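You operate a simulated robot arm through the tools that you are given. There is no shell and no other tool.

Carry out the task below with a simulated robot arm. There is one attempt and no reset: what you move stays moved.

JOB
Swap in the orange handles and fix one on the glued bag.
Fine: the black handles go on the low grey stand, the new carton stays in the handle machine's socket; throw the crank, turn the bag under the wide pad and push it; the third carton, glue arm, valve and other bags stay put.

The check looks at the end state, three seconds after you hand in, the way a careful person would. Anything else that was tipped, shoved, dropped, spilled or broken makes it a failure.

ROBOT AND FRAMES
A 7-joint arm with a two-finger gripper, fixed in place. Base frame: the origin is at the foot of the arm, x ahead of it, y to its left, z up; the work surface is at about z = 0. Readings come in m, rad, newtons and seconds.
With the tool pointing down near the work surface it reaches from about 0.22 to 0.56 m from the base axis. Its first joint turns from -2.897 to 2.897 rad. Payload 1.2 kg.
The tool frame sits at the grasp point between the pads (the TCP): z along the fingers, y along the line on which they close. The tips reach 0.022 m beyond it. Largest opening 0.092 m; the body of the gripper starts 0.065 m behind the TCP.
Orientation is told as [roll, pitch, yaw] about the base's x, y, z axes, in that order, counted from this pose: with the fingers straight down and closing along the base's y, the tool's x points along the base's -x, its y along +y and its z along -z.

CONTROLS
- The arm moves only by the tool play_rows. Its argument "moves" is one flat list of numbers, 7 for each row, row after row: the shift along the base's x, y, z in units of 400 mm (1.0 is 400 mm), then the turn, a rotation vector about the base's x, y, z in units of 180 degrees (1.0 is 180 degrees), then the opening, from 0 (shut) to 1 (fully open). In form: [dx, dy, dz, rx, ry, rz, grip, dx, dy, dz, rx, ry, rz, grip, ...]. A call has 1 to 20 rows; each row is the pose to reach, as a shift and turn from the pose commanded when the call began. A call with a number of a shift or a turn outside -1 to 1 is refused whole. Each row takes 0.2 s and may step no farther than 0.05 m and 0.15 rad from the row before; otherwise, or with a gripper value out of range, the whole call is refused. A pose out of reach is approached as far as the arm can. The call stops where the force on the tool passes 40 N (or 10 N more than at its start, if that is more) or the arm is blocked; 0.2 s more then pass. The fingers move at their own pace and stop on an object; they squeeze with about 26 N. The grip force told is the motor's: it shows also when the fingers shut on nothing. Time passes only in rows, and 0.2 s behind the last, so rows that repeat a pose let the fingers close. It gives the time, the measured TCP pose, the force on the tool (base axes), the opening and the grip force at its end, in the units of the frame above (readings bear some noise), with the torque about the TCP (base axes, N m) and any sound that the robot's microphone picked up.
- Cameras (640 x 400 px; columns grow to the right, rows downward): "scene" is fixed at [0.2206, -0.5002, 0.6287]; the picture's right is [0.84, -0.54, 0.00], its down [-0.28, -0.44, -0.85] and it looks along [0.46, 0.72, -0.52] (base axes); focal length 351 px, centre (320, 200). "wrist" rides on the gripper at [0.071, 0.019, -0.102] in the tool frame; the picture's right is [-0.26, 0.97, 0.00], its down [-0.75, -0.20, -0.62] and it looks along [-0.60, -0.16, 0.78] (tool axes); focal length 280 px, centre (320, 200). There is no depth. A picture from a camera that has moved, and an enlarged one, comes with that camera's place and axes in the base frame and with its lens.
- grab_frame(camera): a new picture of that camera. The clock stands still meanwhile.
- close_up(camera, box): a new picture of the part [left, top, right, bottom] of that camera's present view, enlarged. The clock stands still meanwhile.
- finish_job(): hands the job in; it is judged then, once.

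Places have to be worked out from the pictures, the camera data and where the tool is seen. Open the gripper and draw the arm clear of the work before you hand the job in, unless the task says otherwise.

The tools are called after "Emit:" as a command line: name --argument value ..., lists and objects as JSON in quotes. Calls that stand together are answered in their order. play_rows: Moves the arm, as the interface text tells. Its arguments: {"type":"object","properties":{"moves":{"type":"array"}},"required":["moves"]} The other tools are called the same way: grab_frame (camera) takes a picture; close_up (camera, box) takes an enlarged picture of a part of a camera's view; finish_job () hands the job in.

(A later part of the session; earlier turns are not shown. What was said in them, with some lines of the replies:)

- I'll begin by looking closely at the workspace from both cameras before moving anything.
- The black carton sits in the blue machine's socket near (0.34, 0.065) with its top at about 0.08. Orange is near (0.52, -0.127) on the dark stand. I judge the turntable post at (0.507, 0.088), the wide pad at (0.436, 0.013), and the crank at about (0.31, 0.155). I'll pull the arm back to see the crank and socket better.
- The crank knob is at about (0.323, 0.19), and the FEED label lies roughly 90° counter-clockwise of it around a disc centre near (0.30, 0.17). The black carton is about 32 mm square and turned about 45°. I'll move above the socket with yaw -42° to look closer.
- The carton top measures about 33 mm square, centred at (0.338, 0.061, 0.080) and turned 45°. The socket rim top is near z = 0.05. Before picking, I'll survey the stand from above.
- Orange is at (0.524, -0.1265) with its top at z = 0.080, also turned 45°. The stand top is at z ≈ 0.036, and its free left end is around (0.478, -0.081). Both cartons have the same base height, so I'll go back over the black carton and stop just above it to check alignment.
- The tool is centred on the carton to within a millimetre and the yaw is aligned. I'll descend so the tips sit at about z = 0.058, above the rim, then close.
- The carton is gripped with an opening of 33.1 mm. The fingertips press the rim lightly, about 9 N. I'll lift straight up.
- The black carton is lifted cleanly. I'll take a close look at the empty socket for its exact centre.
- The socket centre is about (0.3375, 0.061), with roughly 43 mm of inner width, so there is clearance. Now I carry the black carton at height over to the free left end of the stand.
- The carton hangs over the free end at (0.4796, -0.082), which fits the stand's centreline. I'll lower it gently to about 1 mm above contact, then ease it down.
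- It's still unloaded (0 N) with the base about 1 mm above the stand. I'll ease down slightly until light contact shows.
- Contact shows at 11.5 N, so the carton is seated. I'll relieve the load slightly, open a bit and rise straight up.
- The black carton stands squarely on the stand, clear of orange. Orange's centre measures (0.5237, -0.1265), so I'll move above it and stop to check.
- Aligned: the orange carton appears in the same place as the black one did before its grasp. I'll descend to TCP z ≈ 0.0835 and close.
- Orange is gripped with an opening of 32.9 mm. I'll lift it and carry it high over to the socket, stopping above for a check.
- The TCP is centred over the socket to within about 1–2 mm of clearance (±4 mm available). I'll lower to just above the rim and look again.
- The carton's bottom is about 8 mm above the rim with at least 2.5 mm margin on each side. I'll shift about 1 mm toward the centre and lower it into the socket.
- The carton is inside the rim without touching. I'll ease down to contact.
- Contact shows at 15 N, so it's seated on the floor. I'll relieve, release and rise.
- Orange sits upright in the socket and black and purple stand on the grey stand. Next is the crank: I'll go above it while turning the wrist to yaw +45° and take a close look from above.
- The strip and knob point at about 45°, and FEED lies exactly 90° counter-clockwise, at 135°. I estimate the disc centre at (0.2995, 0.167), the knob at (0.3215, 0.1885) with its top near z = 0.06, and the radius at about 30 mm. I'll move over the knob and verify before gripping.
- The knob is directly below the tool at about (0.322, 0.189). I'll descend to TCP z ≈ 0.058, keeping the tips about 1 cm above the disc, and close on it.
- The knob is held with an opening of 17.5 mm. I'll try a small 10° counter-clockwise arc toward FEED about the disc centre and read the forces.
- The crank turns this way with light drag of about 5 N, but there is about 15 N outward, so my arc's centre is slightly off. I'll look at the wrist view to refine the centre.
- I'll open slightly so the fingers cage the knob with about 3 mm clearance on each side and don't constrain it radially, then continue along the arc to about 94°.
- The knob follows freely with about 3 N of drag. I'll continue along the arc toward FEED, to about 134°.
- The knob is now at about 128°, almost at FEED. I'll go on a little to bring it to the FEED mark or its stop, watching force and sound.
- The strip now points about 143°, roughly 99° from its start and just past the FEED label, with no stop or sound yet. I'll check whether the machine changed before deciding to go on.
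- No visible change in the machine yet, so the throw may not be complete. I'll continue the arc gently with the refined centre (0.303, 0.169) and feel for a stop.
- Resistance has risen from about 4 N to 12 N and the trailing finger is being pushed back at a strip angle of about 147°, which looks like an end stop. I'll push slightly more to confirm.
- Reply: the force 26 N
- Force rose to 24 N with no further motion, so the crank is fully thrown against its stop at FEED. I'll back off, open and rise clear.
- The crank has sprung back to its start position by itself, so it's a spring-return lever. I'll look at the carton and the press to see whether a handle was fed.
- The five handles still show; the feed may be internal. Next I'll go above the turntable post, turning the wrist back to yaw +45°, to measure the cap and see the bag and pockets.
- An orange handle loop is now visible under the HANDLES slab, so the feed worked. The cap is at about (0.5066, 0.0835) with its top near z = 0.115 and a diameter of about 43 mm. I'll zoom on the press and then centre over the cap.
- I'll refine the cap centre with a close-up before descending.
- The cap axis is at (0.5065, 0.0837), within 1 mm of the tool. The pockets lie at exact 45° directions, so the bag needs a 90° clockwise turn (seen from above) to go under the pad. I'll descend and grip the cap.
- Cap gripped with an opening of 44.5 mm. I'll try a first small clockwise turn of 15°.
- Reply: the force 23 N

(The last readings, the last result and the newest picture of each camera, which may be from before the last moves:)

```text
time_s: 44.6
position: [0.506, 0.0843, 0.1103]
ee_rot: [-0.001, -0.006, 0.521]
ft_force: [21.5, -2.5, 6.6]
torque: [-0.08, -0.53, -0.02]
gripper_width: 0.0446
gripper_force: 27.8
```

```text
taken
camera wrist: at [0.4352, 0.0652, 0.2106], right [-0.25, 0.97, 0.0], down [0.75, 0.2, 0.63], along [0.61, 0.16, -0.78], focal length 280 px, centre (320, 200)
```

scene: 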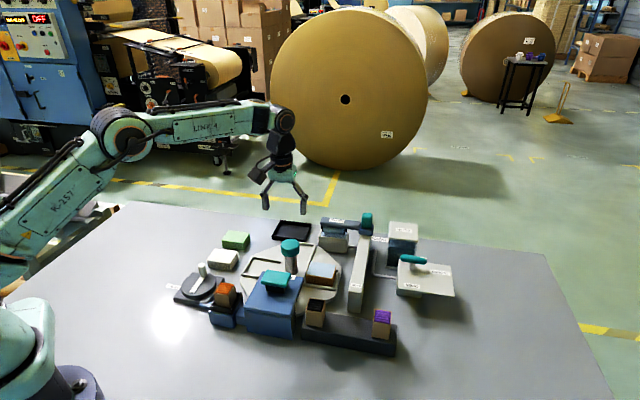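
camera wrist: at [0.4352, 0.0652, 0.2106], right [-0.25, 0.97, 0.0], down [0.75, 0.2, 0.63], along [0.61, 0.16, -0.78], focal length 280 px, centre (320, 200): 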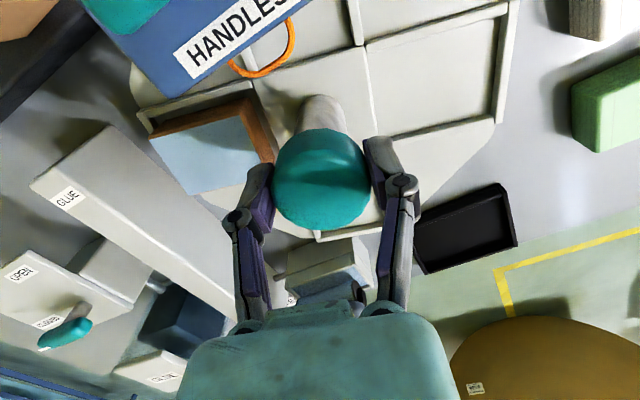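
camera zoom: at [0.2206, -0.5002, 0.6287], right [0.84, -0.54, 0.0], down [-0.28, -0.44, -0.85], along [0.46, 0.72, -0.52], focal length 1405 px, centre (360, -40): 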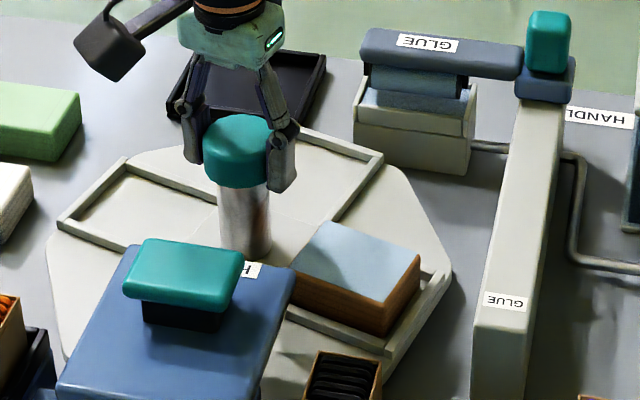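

The turntable follows and the bag is moving toward the press. A sideways 21 N shows the tool wants about 2 mm more in +x. I'll correct that and continue turning.

Emit:
play_rows --moves '[0.005, 0, 0, 0, 0, 0, 0.3, 0.006, 0, 0, 0, 0, -0.0389, 0.3, 0.006, 0, 0, 0, 0, -0.0778, 0.3, 0.006, 0, 0, 0, 0, -0.1167, 0.3, 0.006, 0, 0, 0, 0, -0.1167, 0.3]'

Emit:
close_up --camera "scene" --box '[230, 210, 390, 310]'

Emit:
grab_frame --camera "wrist"

```text
time_s: 45.8
position: [0.5075, 0.0857, 0.1082]
ee_rot: [0.002, 0.002, 0.156]
ft_force: [-12.4, 0.0, 17.4]
torque: [0.02, 0.23, -0.02]
gripper_width: 0.0444
gripper_force: 28.7
```

```text
4.00 times, centred on (310, 260) of scene
camera zoom: at [0.2206, -0.5002, 0.6287], right [0.84, -0.54, 0.0], down [-0.28, -0.44, -0.85], along [0.46, 0.72, -0.52], focal length 1405 px, centre (360, -40)
```

zoom: 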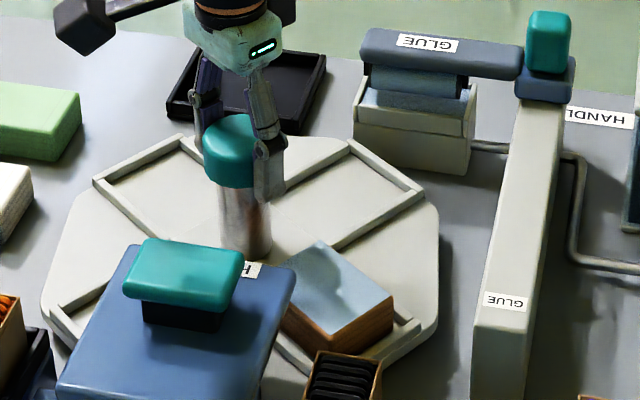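

```text
taken
camera wrist: at [0.4344, 0.0924, 0.2095], right [0.11, 0.99, 0.0], down [0.78, -0.09, 0.62], along [0.62, -0.07, -0.78], focal length 280 px, centre (320, 200)
```

wrist: 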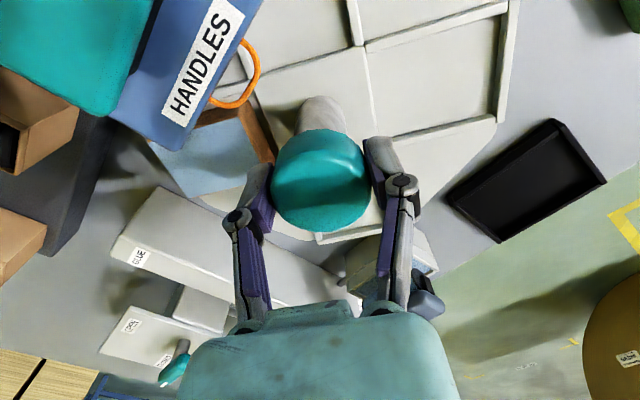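

36° are done with the bag heading under the slab; small pushes in -x and +z show residual misalignment. I'll relieve both slightly and keep turning in small steps.

Emit:
play_rows --moves '[-0.003, 0, 0.003, 0, 0, 0, 0.3, -0.003, 0, 0.003, 0, 0, -0.0333, 0.3, -0.003, 0, 0.003, 0, 0, -0.0667, 0.3, -0.003, 0, 0.003, 0, 0, -0.1, 0.3, -0.003, 0, 0.003, 0, 0, -0.1, 0.3]'

Emit:
close_up --camera "scene" --box '[230, 210, 390, 310]'

Emit:
grab_frame --camera "wrist"

```text
time_s: 47.0
position: [0.5077, 0.0854, 0.1099]
ee_rot: [0.0, 0.004, -0.158]
ft_force: [15.0, 11.8, -27.3]
torque: [0.02, -0.16, -0.01]
gripper_width: 0.0441
gripper_force: 27.9
```

```text
4.00 times, centred on (310, 260) of scene
camera zoom: at [0.2206, -0.5002, 0.6287], right [0.84, -0.54, 0.0], down [-0.28, -0.44, -0.85], along [0.46, 0.72, -0.52], focal length 1405 px, centre (360, -40)
```

zoom: 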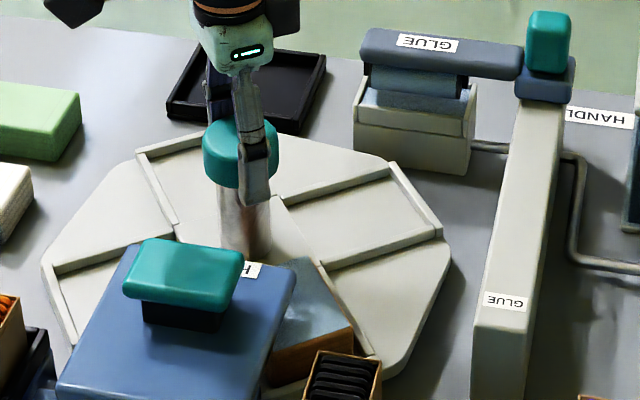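

```text
taken
camera wrist: at [0.4398, 0.1151, 0.2102], right [0.41, 0.91, 0.0], down [0.71, -0.32, 0.62], along [0.57, -0.26, -0.78], focal length 280 px, centre (320, 200)
```

wrist: 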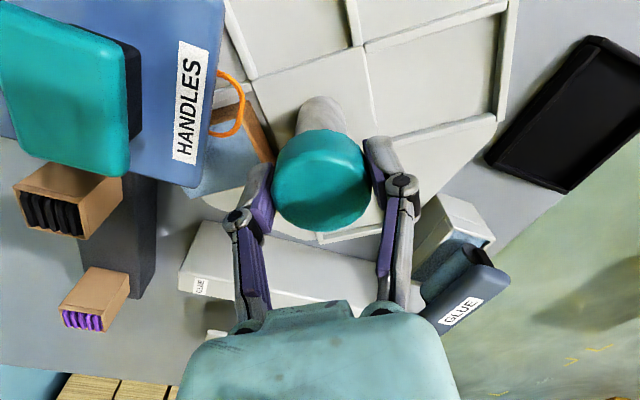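

54° are done and the bag is passing under the slab and handle loop without trouble. I'll null the built-up forces (x, y, z) and keep turning.

Emit:
play_rows --moves '[0.0025, 0.002, -0.0017, 0, 0, 0, 0.3, 0.0025, 0.002, -0.0017, 0, 0, -0.035, 0.3, 0.0025, 0.002, -0.0017, 0, 0, -0.07, 0.3, 0.0025, 0.002, -0.0017, 0, 0, -0.105, 0.3, 0.0025, 0.002, -0.0017, 0, 0, -0.105, 0.3]'

Emit:
close_up --camera "scene" --box '[230, 210, 390, 310]'

Emit:
grab_frame --camera "wrist"

```text
time_s: 48.2
position: [0.508, 0.0855, 0.1098]
ee_rot: [-0.001, 0.004, -0.489]
ft_force: [-21.1, 13.1, -5.9]
torque: [0.23, 0.39, 0.02]
gripper_width: 0.0443
gripper_force: 27.4
```

```text
4.00 times, centred on (310, 260) of scene
camera zoom: at [0.2206, -0.5002, 0.6287], right [0.84, -0.54, 0.0], down [-0.28, -0.44, -0.85], along [0.46, 0.72, -0.52], focal length 1405 px, centre (360, -40)
```

zoom: 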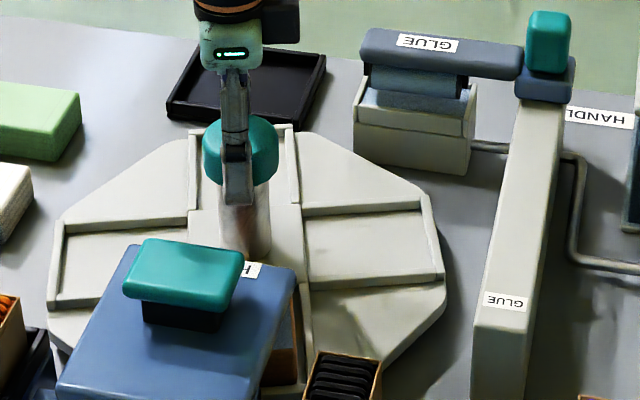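

```text
taken
camera wrist: at [0.4538, 0.1357, 0.2106], right [0.68, 0.73, 0.0], down [0.57, -0.53, 0.62], along [0.45, -0.43, -0.78], focal length 280 px, centre (320, 200)
```

wrist: 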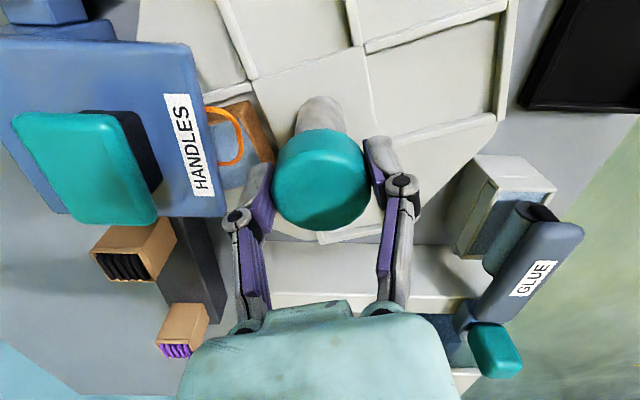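

About 73° are done. I'll null the side forces and make the last 17°.

Emit:
play_rows --moves '[-0.0035, 0.002, -0.0003, 0, 0, 0, 0.3, -0.0035, 0.002, -0.0003, 0, 0, -0.032, 0.3, -0.0035, 0.002, -0.0003, 0, 0, -0.064, 0.3, -0.0035, 0.002, -0.0003, 0, 0, -0.0954, 0.3, -0.0035, 0.002, -0.0003, 0, 0, -0.0954, 0.3]'

Emit:
close_up --camera "scene" --box '[230, 210, 390, 310]'

Emit:
grab_frame --camera "wrist"

Emit:
close_up --camera "wrist" --box '[130, 40, 330, 165]'

```text
time_s: 49.4
position: [0.5079, 0.0854, 0.1092]
ee_rot: [0.002, -0.003, -0.787]
ft_force: [19.4, 20.3, -22.9]
torque: [0.05, -0.34, -0.02]
gripper_width: 0.0443
gripper_force: 27.7
```

```text
4.00 times, centred on (310, 260) of scene
camera zoom: at [0.2206, -0.5002, 0.6287], right [0.84, -0.54, 0.0], down [-0.28, -0.44, -0.85], along [0.46, 0.72, -0.52], focal length 1405 px, centre (360, -40)
```

zoom: 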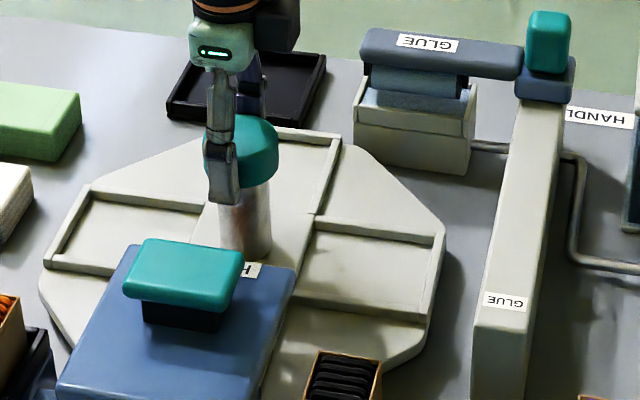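

```text
taken
camera wrist: at [0.4705, 0.1495, 0.2103], right [0.87, 0.5, 0.0], down [0.38, -0.68, 0.63], along [0.31, -0.54, -0.78], focal length 280 px, centre (320, 200)
```

wrist: 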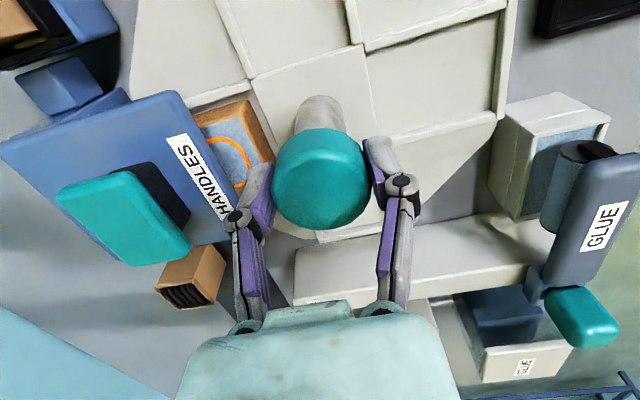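

```text
3.20 times, centred on (230, 102) of wrist
camera zoom: at [0.4705, 0.1495, 0.2103], right [0.87, 0.5, 0.0], down [0.38, -0.68, 0.63], along [0.31, -0.54, -0.78], focal length 897 px, centre (608, 512)
```

zoom: 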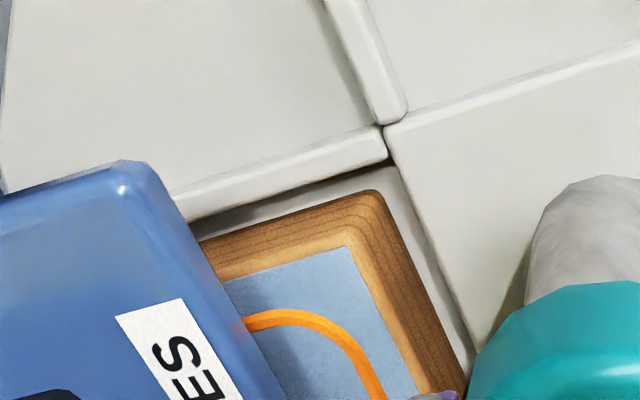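

The bag is now at the press with the orange loop above it, and the gripper turned exactly 90°. I'll null the residual forces, release the cap and rise straight up.

Emit:
play_rows --moves '[0.003, 0.003, -0.0014, 0, 0, 0, 0.3, 0.003, 0.003, -0.0014, 0, 0, 0, 0.3, 0.003, 0.003, -0.0014, 0, 0, 0, 0.6, 0.003, 0.003, -0.0014, 0, 0, 0, 0.62, 0.003, 0.003, -0.0014, 0, 0, 0, 0.62]'

Emit:
close_up --camera "wrist" --box '[130, 40, 330, 165]'

```text
time_s: 50.6
position: [0.5082, 0.0855, 0.1081]
ee_rot: [0.002, 0.001, -0.789]
ft_force: [0.2, -0.5, 1.9]
torque: [-0.01, 0.03, 0.02]
gripper_width: 0.0569
gripper_force: 0.0
```

```text
3.20 times, centred on (230, 102) of wrist
camera zoom: at [0.4713, 0.15, 0.2095], right [0.87, 0.49, 0.0], down [0.39, -0.68, 0.63], along [0.31, -0.54, -0.78], focal length 897 px, centre (608, 512)
```

zoom: 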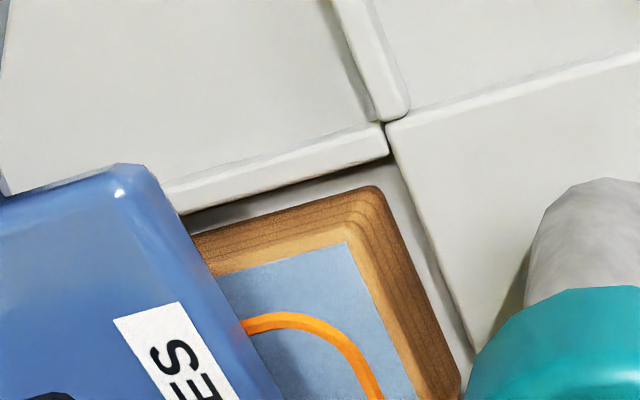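

The turntable stays put after release. I'll rise, close the fingers, and move above the teal wide pad to measure it.

Emit:
play_rows --moves '[0, 0, 0.06, 0, 0, 0, 0.62, 0, 0, 0.16, 0, 0, 0, 0.62, 0, 0, 0.25, 0, 0, 0, 0.62, -0.06, -0.06, 0.25, 0, 0, 0, 0.4, -0.12, -0.12, 0.25, 0, 0, 0, 0.2, -0.18, -0.18, 0.25, 0, 0, 0, 0.1, -0.18, -0.18, 0.25, 0, 0, 0, 0]'

Emit:
grab_frame --camera "wrist"

Emit:
close_up --camera "wrist" --box '[220, 40, 420, 165]'

Emit:
close_up --camera "scene" --box '[210, 230, 370, 330]'

```text
time_s: 52.2
position: [0.4359, 0.0146, 0.2072]
ee_rot: [0.001, 0.0, -0.788]
ft_force: [-0.3, 1.0, -0.4]
torque: [0.01, 0.0, 0.0]
gripper_width: 0.0
gripper_force: 26.0
```

```text
taken
camera wrist: at [0.3991, 0.0777, 0.3093], right [0.87, 0.49, 0.0], down [0.39, -0.68, 0.63], along [0.31, -0.54, -0.78], focal length 280 px, centre (320, 200)
```

wrist: 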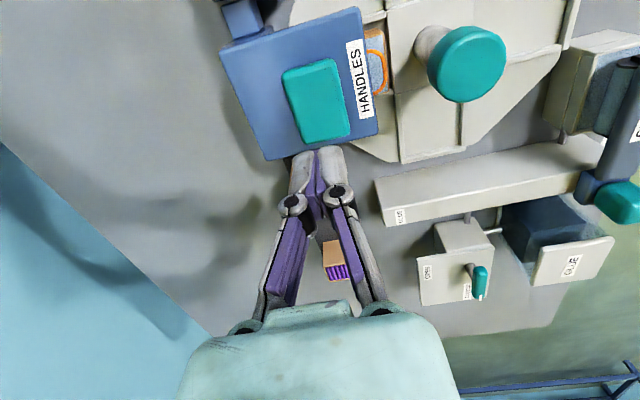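

```text
3.20 times, centred on (320, 102) of wrist
camera zoom: at [0.3991, 0.0777, 0.3093], right [0.87, 0.49, 0.0], down [0.39, -0.68, 0.63], along [0.31, -0.54, -0.78], focal length 897 px, centre (320, 512)
```

zoom: 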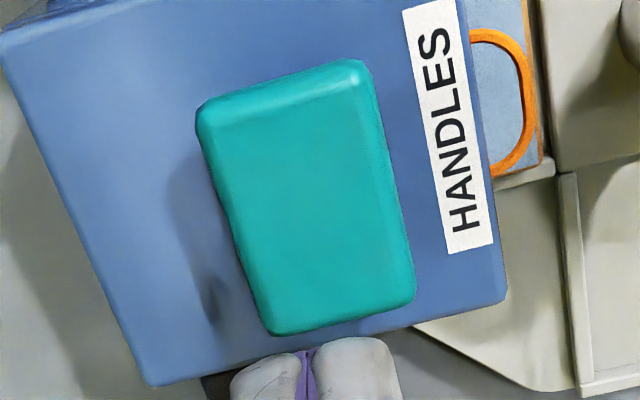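

```text
4.00 times, centred on (290, 280) of scene
camera zoom: at [0.2206, -0.5002, 0.6287], right [0.84, -0.54, 0.0], down [-0.28, -0.44, -0.85], along [0.46, 0.72, -0.52], focal length 1405 px, centre (440, -120)
```

zoom: 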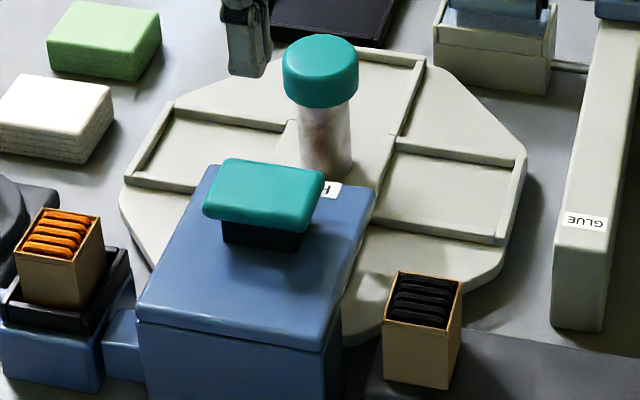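

The pad centre is at (0.4335, 0.0125) with its top at z ≈ 0.100. With closed fingers I'll go down to just above it.

Emit:
play_rows --moves '[-0.0058, -0.0038, -0.06, 0, 0, 0, 0, -0.0058, -0.0038, -0.13, 0, 0, 0, 0, -0.0058, -0.0038, -0.19, 0, 0, 0, 0, -0.0058, -0.0038, -0.2, 0, 0, 0, 0, -0.0058, -0.0038, -0.2, 0, 0, 0, 0]'

Emit:
grab_frame --camera "wrist"

Emit:
close_up --camera "scene" --box '[210, 240, 338, 320]'

```text
time_s: 53.4
position: [0.4357, 0.0127, 0.1304]
ee_rot: [-0.002, -0.001, -0.789]
ft_force: [0.8, -0.5, 1.8]
torque: [-0.01, -0.03, 0.05]
gripper_width: 0.0061
gripper_force: 27.7
```

```text
taken
camera wrist: at [0.398, 0.077, 0.2304], right [0.87, 0.49, 0.0], down [0.39, -0.68, 0.63], along [0.31, -0.54, -0.78], focal length 280 px, centre (320, 200)
```

wrist: 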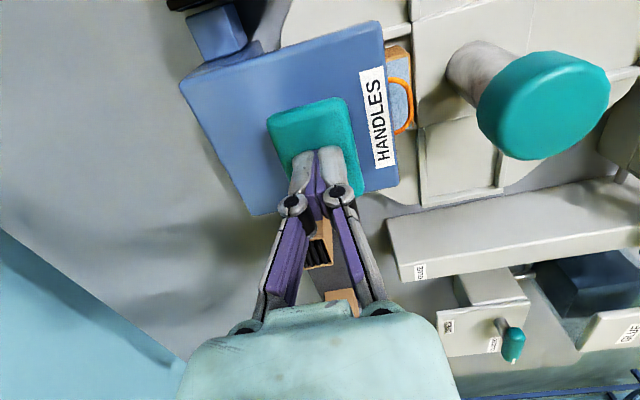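

```text
5.00 times, centred on (274, 280) of scene
camera zoom: at [0.2206, -0.5002, 0.6287], right [0.84, -0.54, 0.0], down [-0.28, -0.44, -0.85], along [0.46, 0.72, -0.52], focal length 1756 px, centre (550, -200)
```

zoom: 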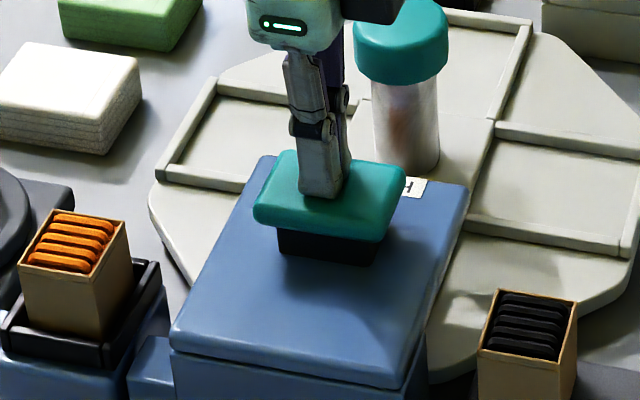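

The tips are a few millimetres above the pad centre. Now I press straight down in small steps; the call stops by itself at 40 N.

Emit:
play_rows --moves '[0, 0, -0.01, 0, 0, 0, 0, 0, 0, -0.018, 0, 0, 0, 0, 0, 0, -0.024, 0, 0, 0, 0, 0, 0, -0.03, 0, 0, 0, 0, 0, 0, -0.036, 0, 0, 0, 0, 0, 0, -0.042, 0, 0, 0, 0, 0, 0, -0.048, 0, 0, 0, 0, 0, 0, -0.054, 0, 0, 0, 0]'

Emit:
close_up --camera "scene" --box '[210, 240, 338, 320]'

Emit:
grab_frame --camera "wrist"

```text
time_s: 55.1
position: [0.435, 0.0133, 0.1115]
ee_rot: [0.0, 0.0, -0.788]
ft_force: [-8.2, -1.0, 18.1]
torque: [-0.01, 0.14, 0.01]
gripper_width: 0.0059
gripper_force: 28.5
heard: click
stopped in row 8: the force on the tool passed its limit at 45 N (the readings are from after the stop); the commanded pose is now the measured one
```

```text
5.00 times, centred on (274, 280) of scene
camera zoom: at [0.2206, -0.5002, 0.6287], right [0.84, -0.54, 0.0], down [-0.28, -0.44, -0.85], along [0.46, 0.72, -0.52], focal length 1756 px, centre (550, -200)
```

zoom: 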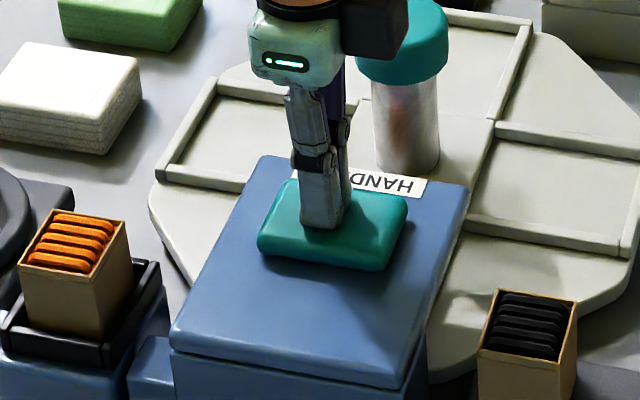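

```text
taken
camera wrist: at [0.3975, 0.0772, 0.2128], right [0.87, 0.49, 0.0], down [0.39, -0.68, 0.62], along [0.31, -0.54, -0.78], focal length 280 px, centre (320, 200)
```

wrist: 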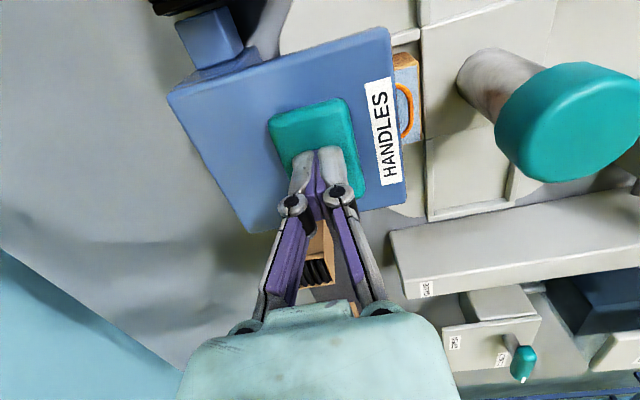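

I heard a click and the pad is fully down at about 45 N. I'll rise straight up and check the bag.

Emit:
play_rows --moves '[0, 0, 0.02, 0, 0, 0, 0, 0, 0, 0.08, 0, 0, 0, 0, 0, 0, 0.16, 0, 0, 0, 0, 0, 0, 0.25, 0, 0, 0, 0.1, 0, 0, 0.33, 0, 0, 0, 0.3, 0, 0, 0.33, 0, 0, 0, 0.5]'

Emit:
grab_frame --camera "wrist"

Emit:
close_up --camera "wrist" --box '[240, 20, 480, 170]'

Emit:
close_up --camera "scene" --box '[210, 230, 370, 330]'

```text
time_s: 56.5
position: [0.4324, 0.0131, 0.2435]
ee_rot: [-0.002, 0.002, -0.789]
ft_force: [-0.3, -0.7, -0.1]
torque: [0.02, 0.0, 0.0]
gripper_width: 0.0458
gripper_force: 0.0
```

```text
taken
camera wrist: at [0.3972, 0.0769, 0.3442], right [0.87, 0.49, 0.0], down [0.39, -0.68, 0.62], along [0.31, -0.54, -0.78], focal length 280 px, centre (320, 200)
```

wrist: 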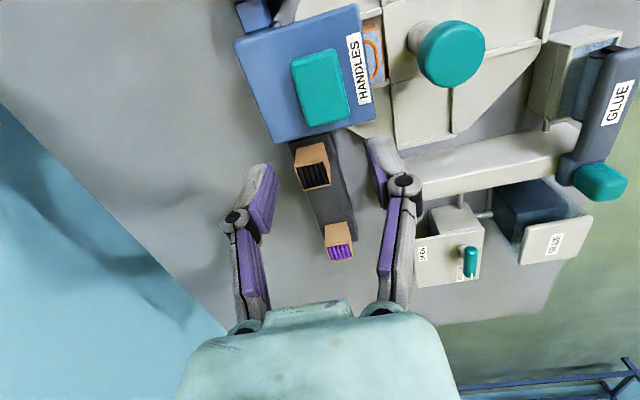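

```text
2.67 times, centred on (360, 95) of wrist
camera zoom: at [0.3972, 0.0769, 0.3442], right [0.87, 0.49, 0.0], down [0.39, -0.68, 0.62], along [0.31, -0.54, -0.78], focal length 748 px, centre (213, 480)
```

zoom: 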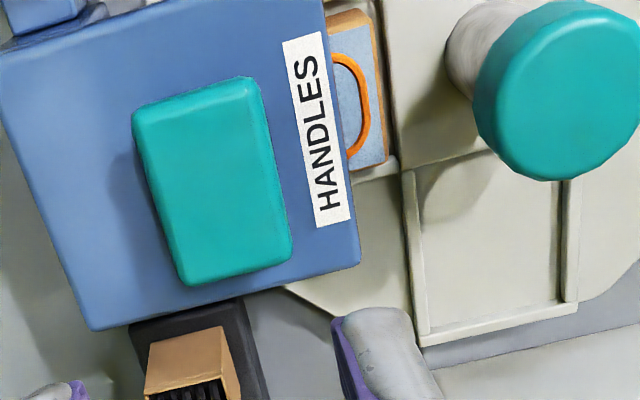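

```text
4.00 times, centred on (290, 280) of scene
camera zoom: at [0.2206, -0.5002, 0.6287], right [0.84, -0.54, 0.0], down [-0.28, -0.44, -0.85], along [0.46, 0.72, -0.52], focal length 1405 px, centre (440, -120)
```

zoom: 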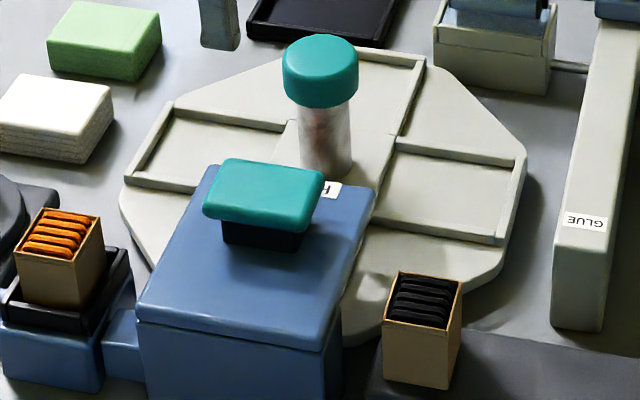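

The pad sprang back up. I'll zoom in on the bag and handle to see whether the loop now lies on the bag.

Emit:
close_up --camera "wrist" --box '[350, 15, 414, 55]'

Emit:
play_rows --moves '[0.06, 0.08, 0, 0, 0, 0, 0.6, 0.12, 0.16, 0, 0, 0, 0, 0.6, 0.15, 0.24, 0, 0, 0, 0, 0.6, 0.15, 0.3, 0, 0, 0, 0, 0.6, 0.15, 0.3, 0, 0, 0, 0, 0.6]'

Emit:
grab_frame --camera "wrist"

Emit:
close_up --camera "wrist" --box '[160, 60, 400, 210]'

```text
10.00 times, centred on (382, 35) of wrist
camera zoom: at [0.3972, 0.0769, 0.3442], right [0.87, 0.49, 0.0], down [0.39, -0.68, 0.62], along [0.31, -0.54, -0.78], focal length 2804 px, centre (-300, 1850)
```

zoom: 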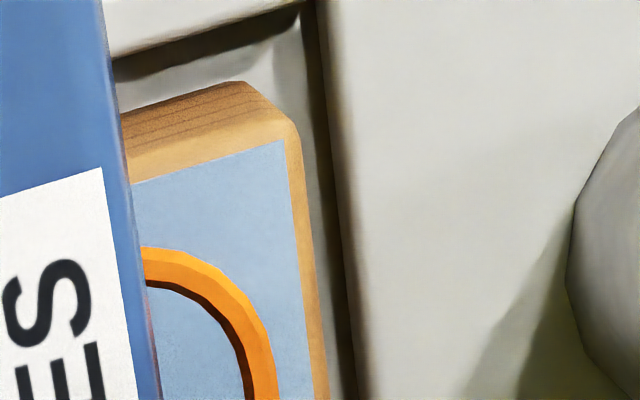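

```text
time_s: 57.7
position: [0.494, 0.1337, 0.2428]
ee_rot: [-0.002, 0.002, -0.789]
ft_force: [-0.2, 0.3, -0.6]
torque: [0.02, -0.04, -0.01]
gripper_width: 0.0551
gripper_force: 0.1
```

```text
taken
camera wrist: at [0.458, 0.197, 0.3437], right [0.87, 0.49, 0.0], down [0.39, -0.68, 0.62], along [0.31, -0.54, -0.78], focal length 280 px, centre (320, 200)
```

wrist: 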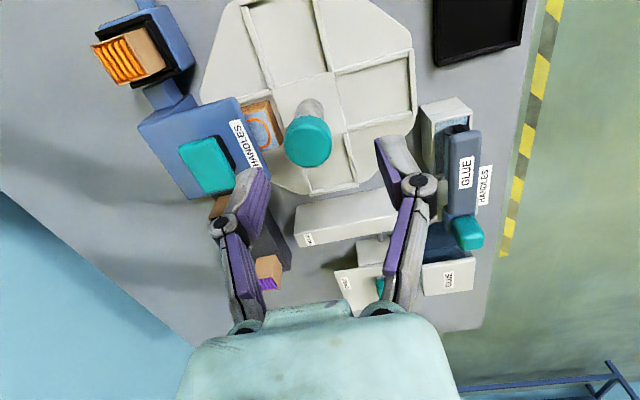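

```text
2.67 times, centred on (280, 135) of wrist
camera zoom: at [0.458, 0.197, 0.3437], right [0.87, 0.49, 0.0], down [0.39, -0.68, 0.62], along [0.31, -0.54, -0.78], focal length 748 px, centre (427, 373)
```

zoom: 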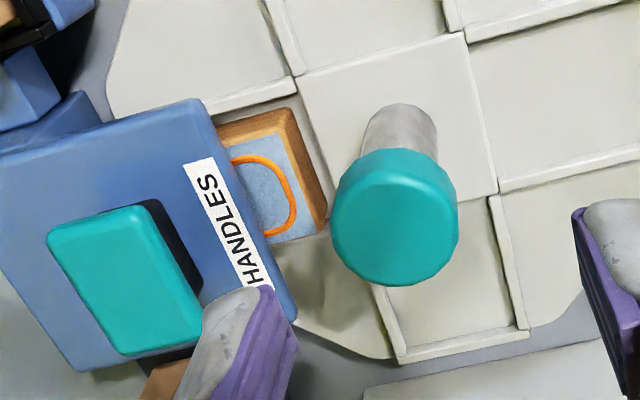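

The loop appears to lie on the bag's glued face, about 7 mm lower than before the push. To be sure, I'll take a shallower look under the slab from the free +y side with a tilted wrist, staying high and clear.

Emit:
play_rows --moves '[-0.008, 0.05, 0, -0.0226, -0.006, -0.0273, 0.8, -0.016, 0.1, 0, -0.0452, -0.0121, -0.0547, 0.9, -0.024, 0.15, -0.03, -0.0679, -0.0181, -0.082, 1, -0.032, 0.19, -0.08, -0.0905, -0.0242, -0.1093, 1, -0.04, 0.215, -0.13, -0.1131, -0.0302, -0.1367, 1, -0.0475, 0.215, -0.19, -0.1357, -0.0363, -0.164, 1, -0.0475, 0.215, -0.19, -0.1357, -0.0363, -0.164, 1]'

Emit:
grab_frame --camera "wrist"

Emit:
close_up --camera "wrist" --box '[240, 100, 400, 200]'

```text
time_s: 59.3
position: [0.4722, 0.2167, 0.166]
ee_rot: [-0.121, -0.42, -1.286]
ft_force: [-0.7, 0.8, -0.1]
torque: [0.01, -0.02, -0.01]
gripper_width: 0.0919
gripper_force: 0.0
out of reach, approached as far as the arm can: row 6, 7
```

```text
taken
camera wrist: at [0.4718, 0.3265, 0.2272], right [1.0, -0.01, 0.0], down [0.0, -0.44, 0.9], along [-0.01, -0.9, -0.44], focal length 280 px, centre (320, 200)
```

wrist: 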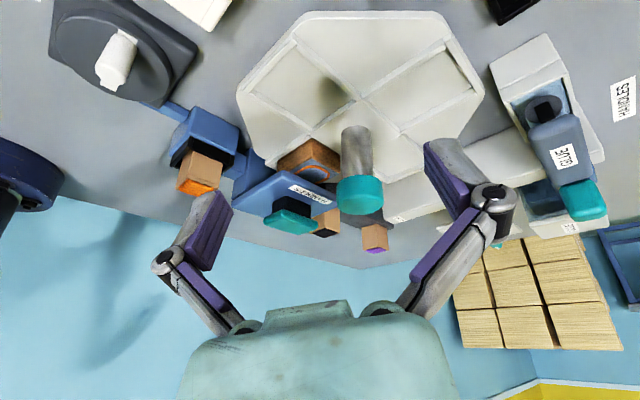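

```text
4.00 times, centred on (320, 150) of wrist
camera zoom: at [0.4718, 0.3265, 0.2272], right [1.0, -0.01, 0.0], down [0.0, -0.44, 0.9], along [-0.01, -0.9, -0.44], focal length 1122 px, centre (320, 400)
```

zoom: 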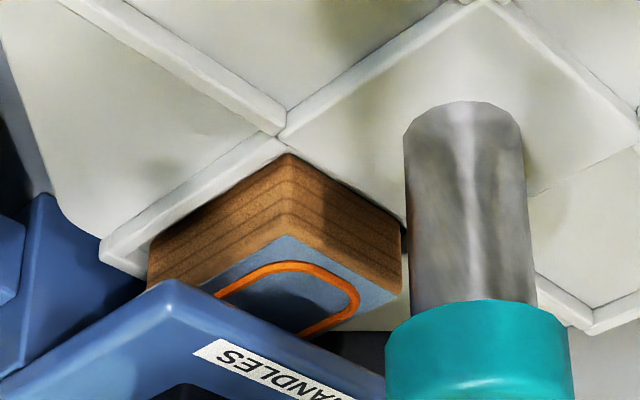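

The shallow view shows the orange loop resting flat on the bag's top. One more zoom to confirm contact.

Emit:
close_up --camera "wrist" --box '[276, 132, 340, 172]'

Emit:
grab_frame --camera "scene"

Emit:
close_up --camera "scene" --box '[160, 210, 320, 310]'

Emit:
close_up --camera "scene" --box '[280, 200, 472, 320]'

```text
10.00 times, centred on (308, 152) of wrist
camera zoom: at [0.4718, 0.3265, 0.2272], right [1.0, -0.01, 0.0], down [0.0, -0.44, 0.9], along [-0.01, -0.9, -0.44], focal length 2804 px, centre (440, 680)
```

zoom: 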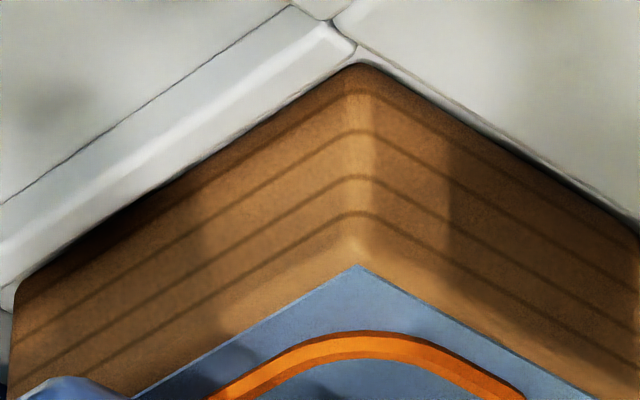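

```text
taken
```

scene: 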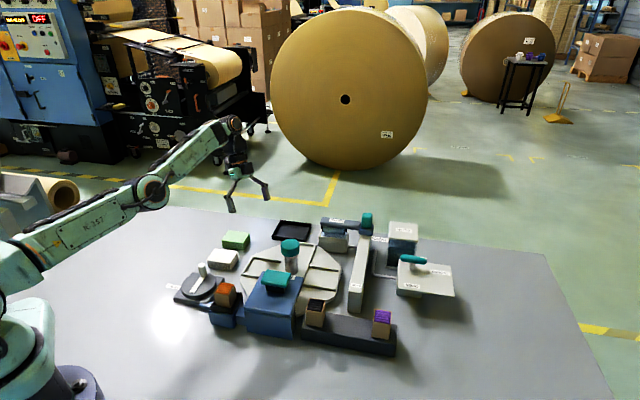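

```text
4.00 times, centred on (240, 260) of scene
camera zoom: at [0.2206, -0.5002, 0.6287], right [0.84, -0.54, 0.0], down [-0.28, -0.44, -0.85], along [0.46, 0.72, -0.52], focal length 1405 px, centre (640, -40)
```

zoom: 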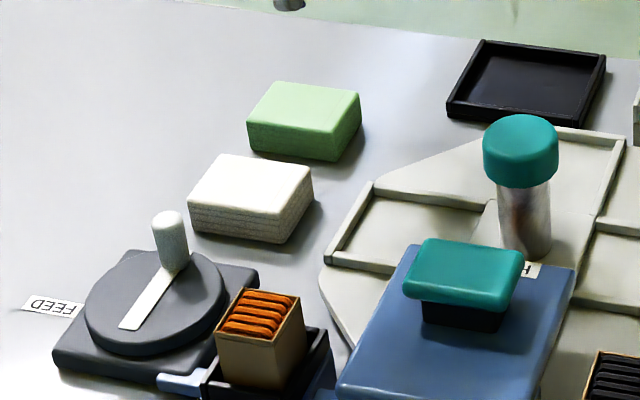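

```text
3.33 times, centred on (376, 260) of scene
camera zoom: at [0.2206, -0.5002, 0.6287], right [0.84, -0.54, 0.0], down [-0.28, -0.44, -0.85], along [0.46, 0.72, -0.52], focal length 1170 px, centre (133, 0)
```

zoom: 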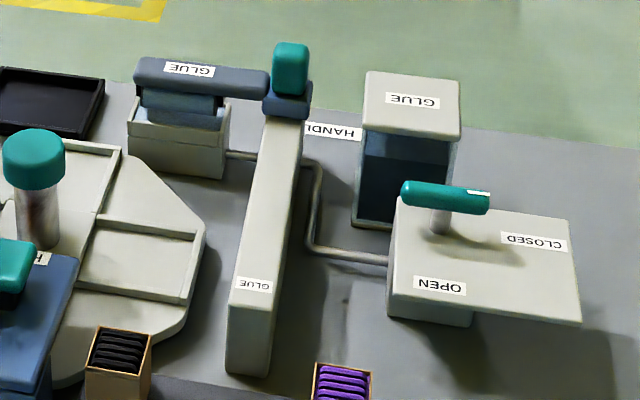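

The handle sits flat on the glued bag, and the other items (third carton, glue arm, valve, bags, tray) look untouched. I'll raise the arm, undo the tilt and withdraw it clear of the work.

Emit:
play_rows --moves '[0, 0, 0.1, 0, 0, 0, 1, 0, -0.01, 0.2, 0.0226, 0.006, 0.0273, 1, -0.04, -0.03, 0.28, 0.0452, 0.0121, 0.0547, 1, -0.09, -0.05, 0.36, 0.0679, 0.0181, 0.082, 1, -0.15, -0.08, 0.42, 0.0905, 0.0242, 0.1093, 1, -0.21, -0.11, 0.48, 0.1131, 0.0302, 0.1367, 1, -0.27, -0.14, 0.53, 0.1357, 0.0363, 0.164, 1, -0.3, -0.16, 0.55, 0.1357, 0.0363, 0.164, 1, -0.3, -0.16, 0.55, 0.1357, 0.0363, 0.164, 1]'

Emit:
grab_frame --camera "scene"

Emit:
grab_frame --camera "wrist"

Emit:
close_up --camera "scene" --box '[160, 220, 416, 380]'

```text
time_s: 61.3
position: [0.3517, 0.1511, 0.3862]
ee_rot: [-0.002, 0.002, -0.785]
ft_force: [-0.3, -0.7, -0.2]
torque: [0.0, 0.0, -0.01]
gripper_width: 0.0923
gripper_force: 0.1
out of reach, approached as far as the arm can: row 1, 2, 3, 4
```

```text
taken
```

scene: 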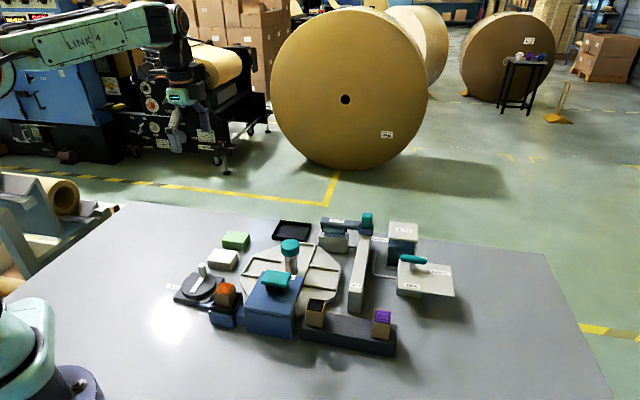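

```text
taken
camera wrist: at [0.3153, 0.2155, 0.4875], right [0.87, 0.5, 0.0], down [0.39, -0.68, 0.62], along [0.31, -0.54, -0.78], focal length 280 px, centre (320, 200)
```

wrist: 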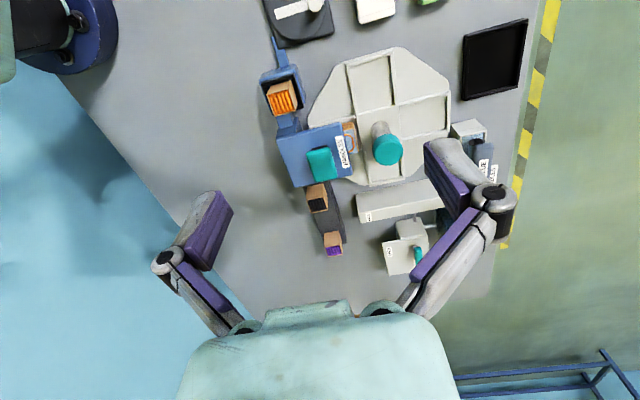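

```text
2.50 times, centred on (288, 300) of scene
camera zoom: at [0.2206, -0.5002, 0.6287], right [0.84, -0.54, 0.0], down [-0.28, -0.44, -0.85], along [0.46, 0.72, -0.52], focal length 878 px, centre (400, -50)
```

zoom: 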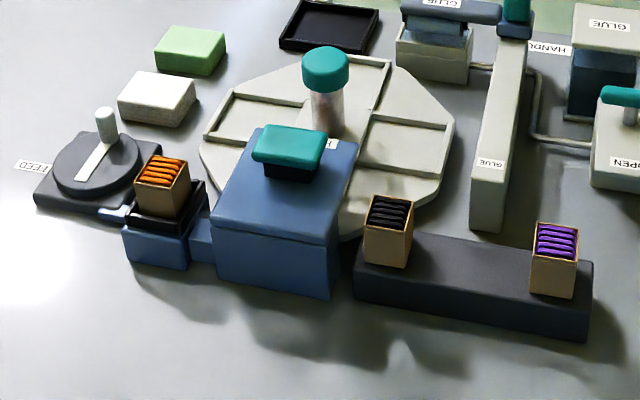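

The orange carton is in the socket, and the black and purple cartons stand on the grey stand. The bag under the press carries an orange handle, everything else is in place, and the arm is clear with the gripper open, so I'm handing in.

Emit:
finish_job

```text
The job is handed in.
```

The orange handles are swapped in and one is fixed on the glued bag. I've handed the job in; the check's verdict has not come back.

- **Cartons:** the black handles stand on the free left end of the low grey stand. The orange carton is seated in the handle machine's socket and stays there. The purple carton was not touched.
- **Crank:** I turned it past FEED to its stop, and it sprang back to its start position by itself. An orange handle loop then showed under the press.
- **Bag:** I turned the table 90° so the bag sat under the wide pad, then pushed the pad down until it clicked. A low-angle view afterwards showed the orange loop lying flat on the bag's glued face. I left the bag under the pad.
- **Everything else:** in the final pictures the glue arm, valve, other bags and tray look unmoved. The gripper is open and the arm is clear of the work.
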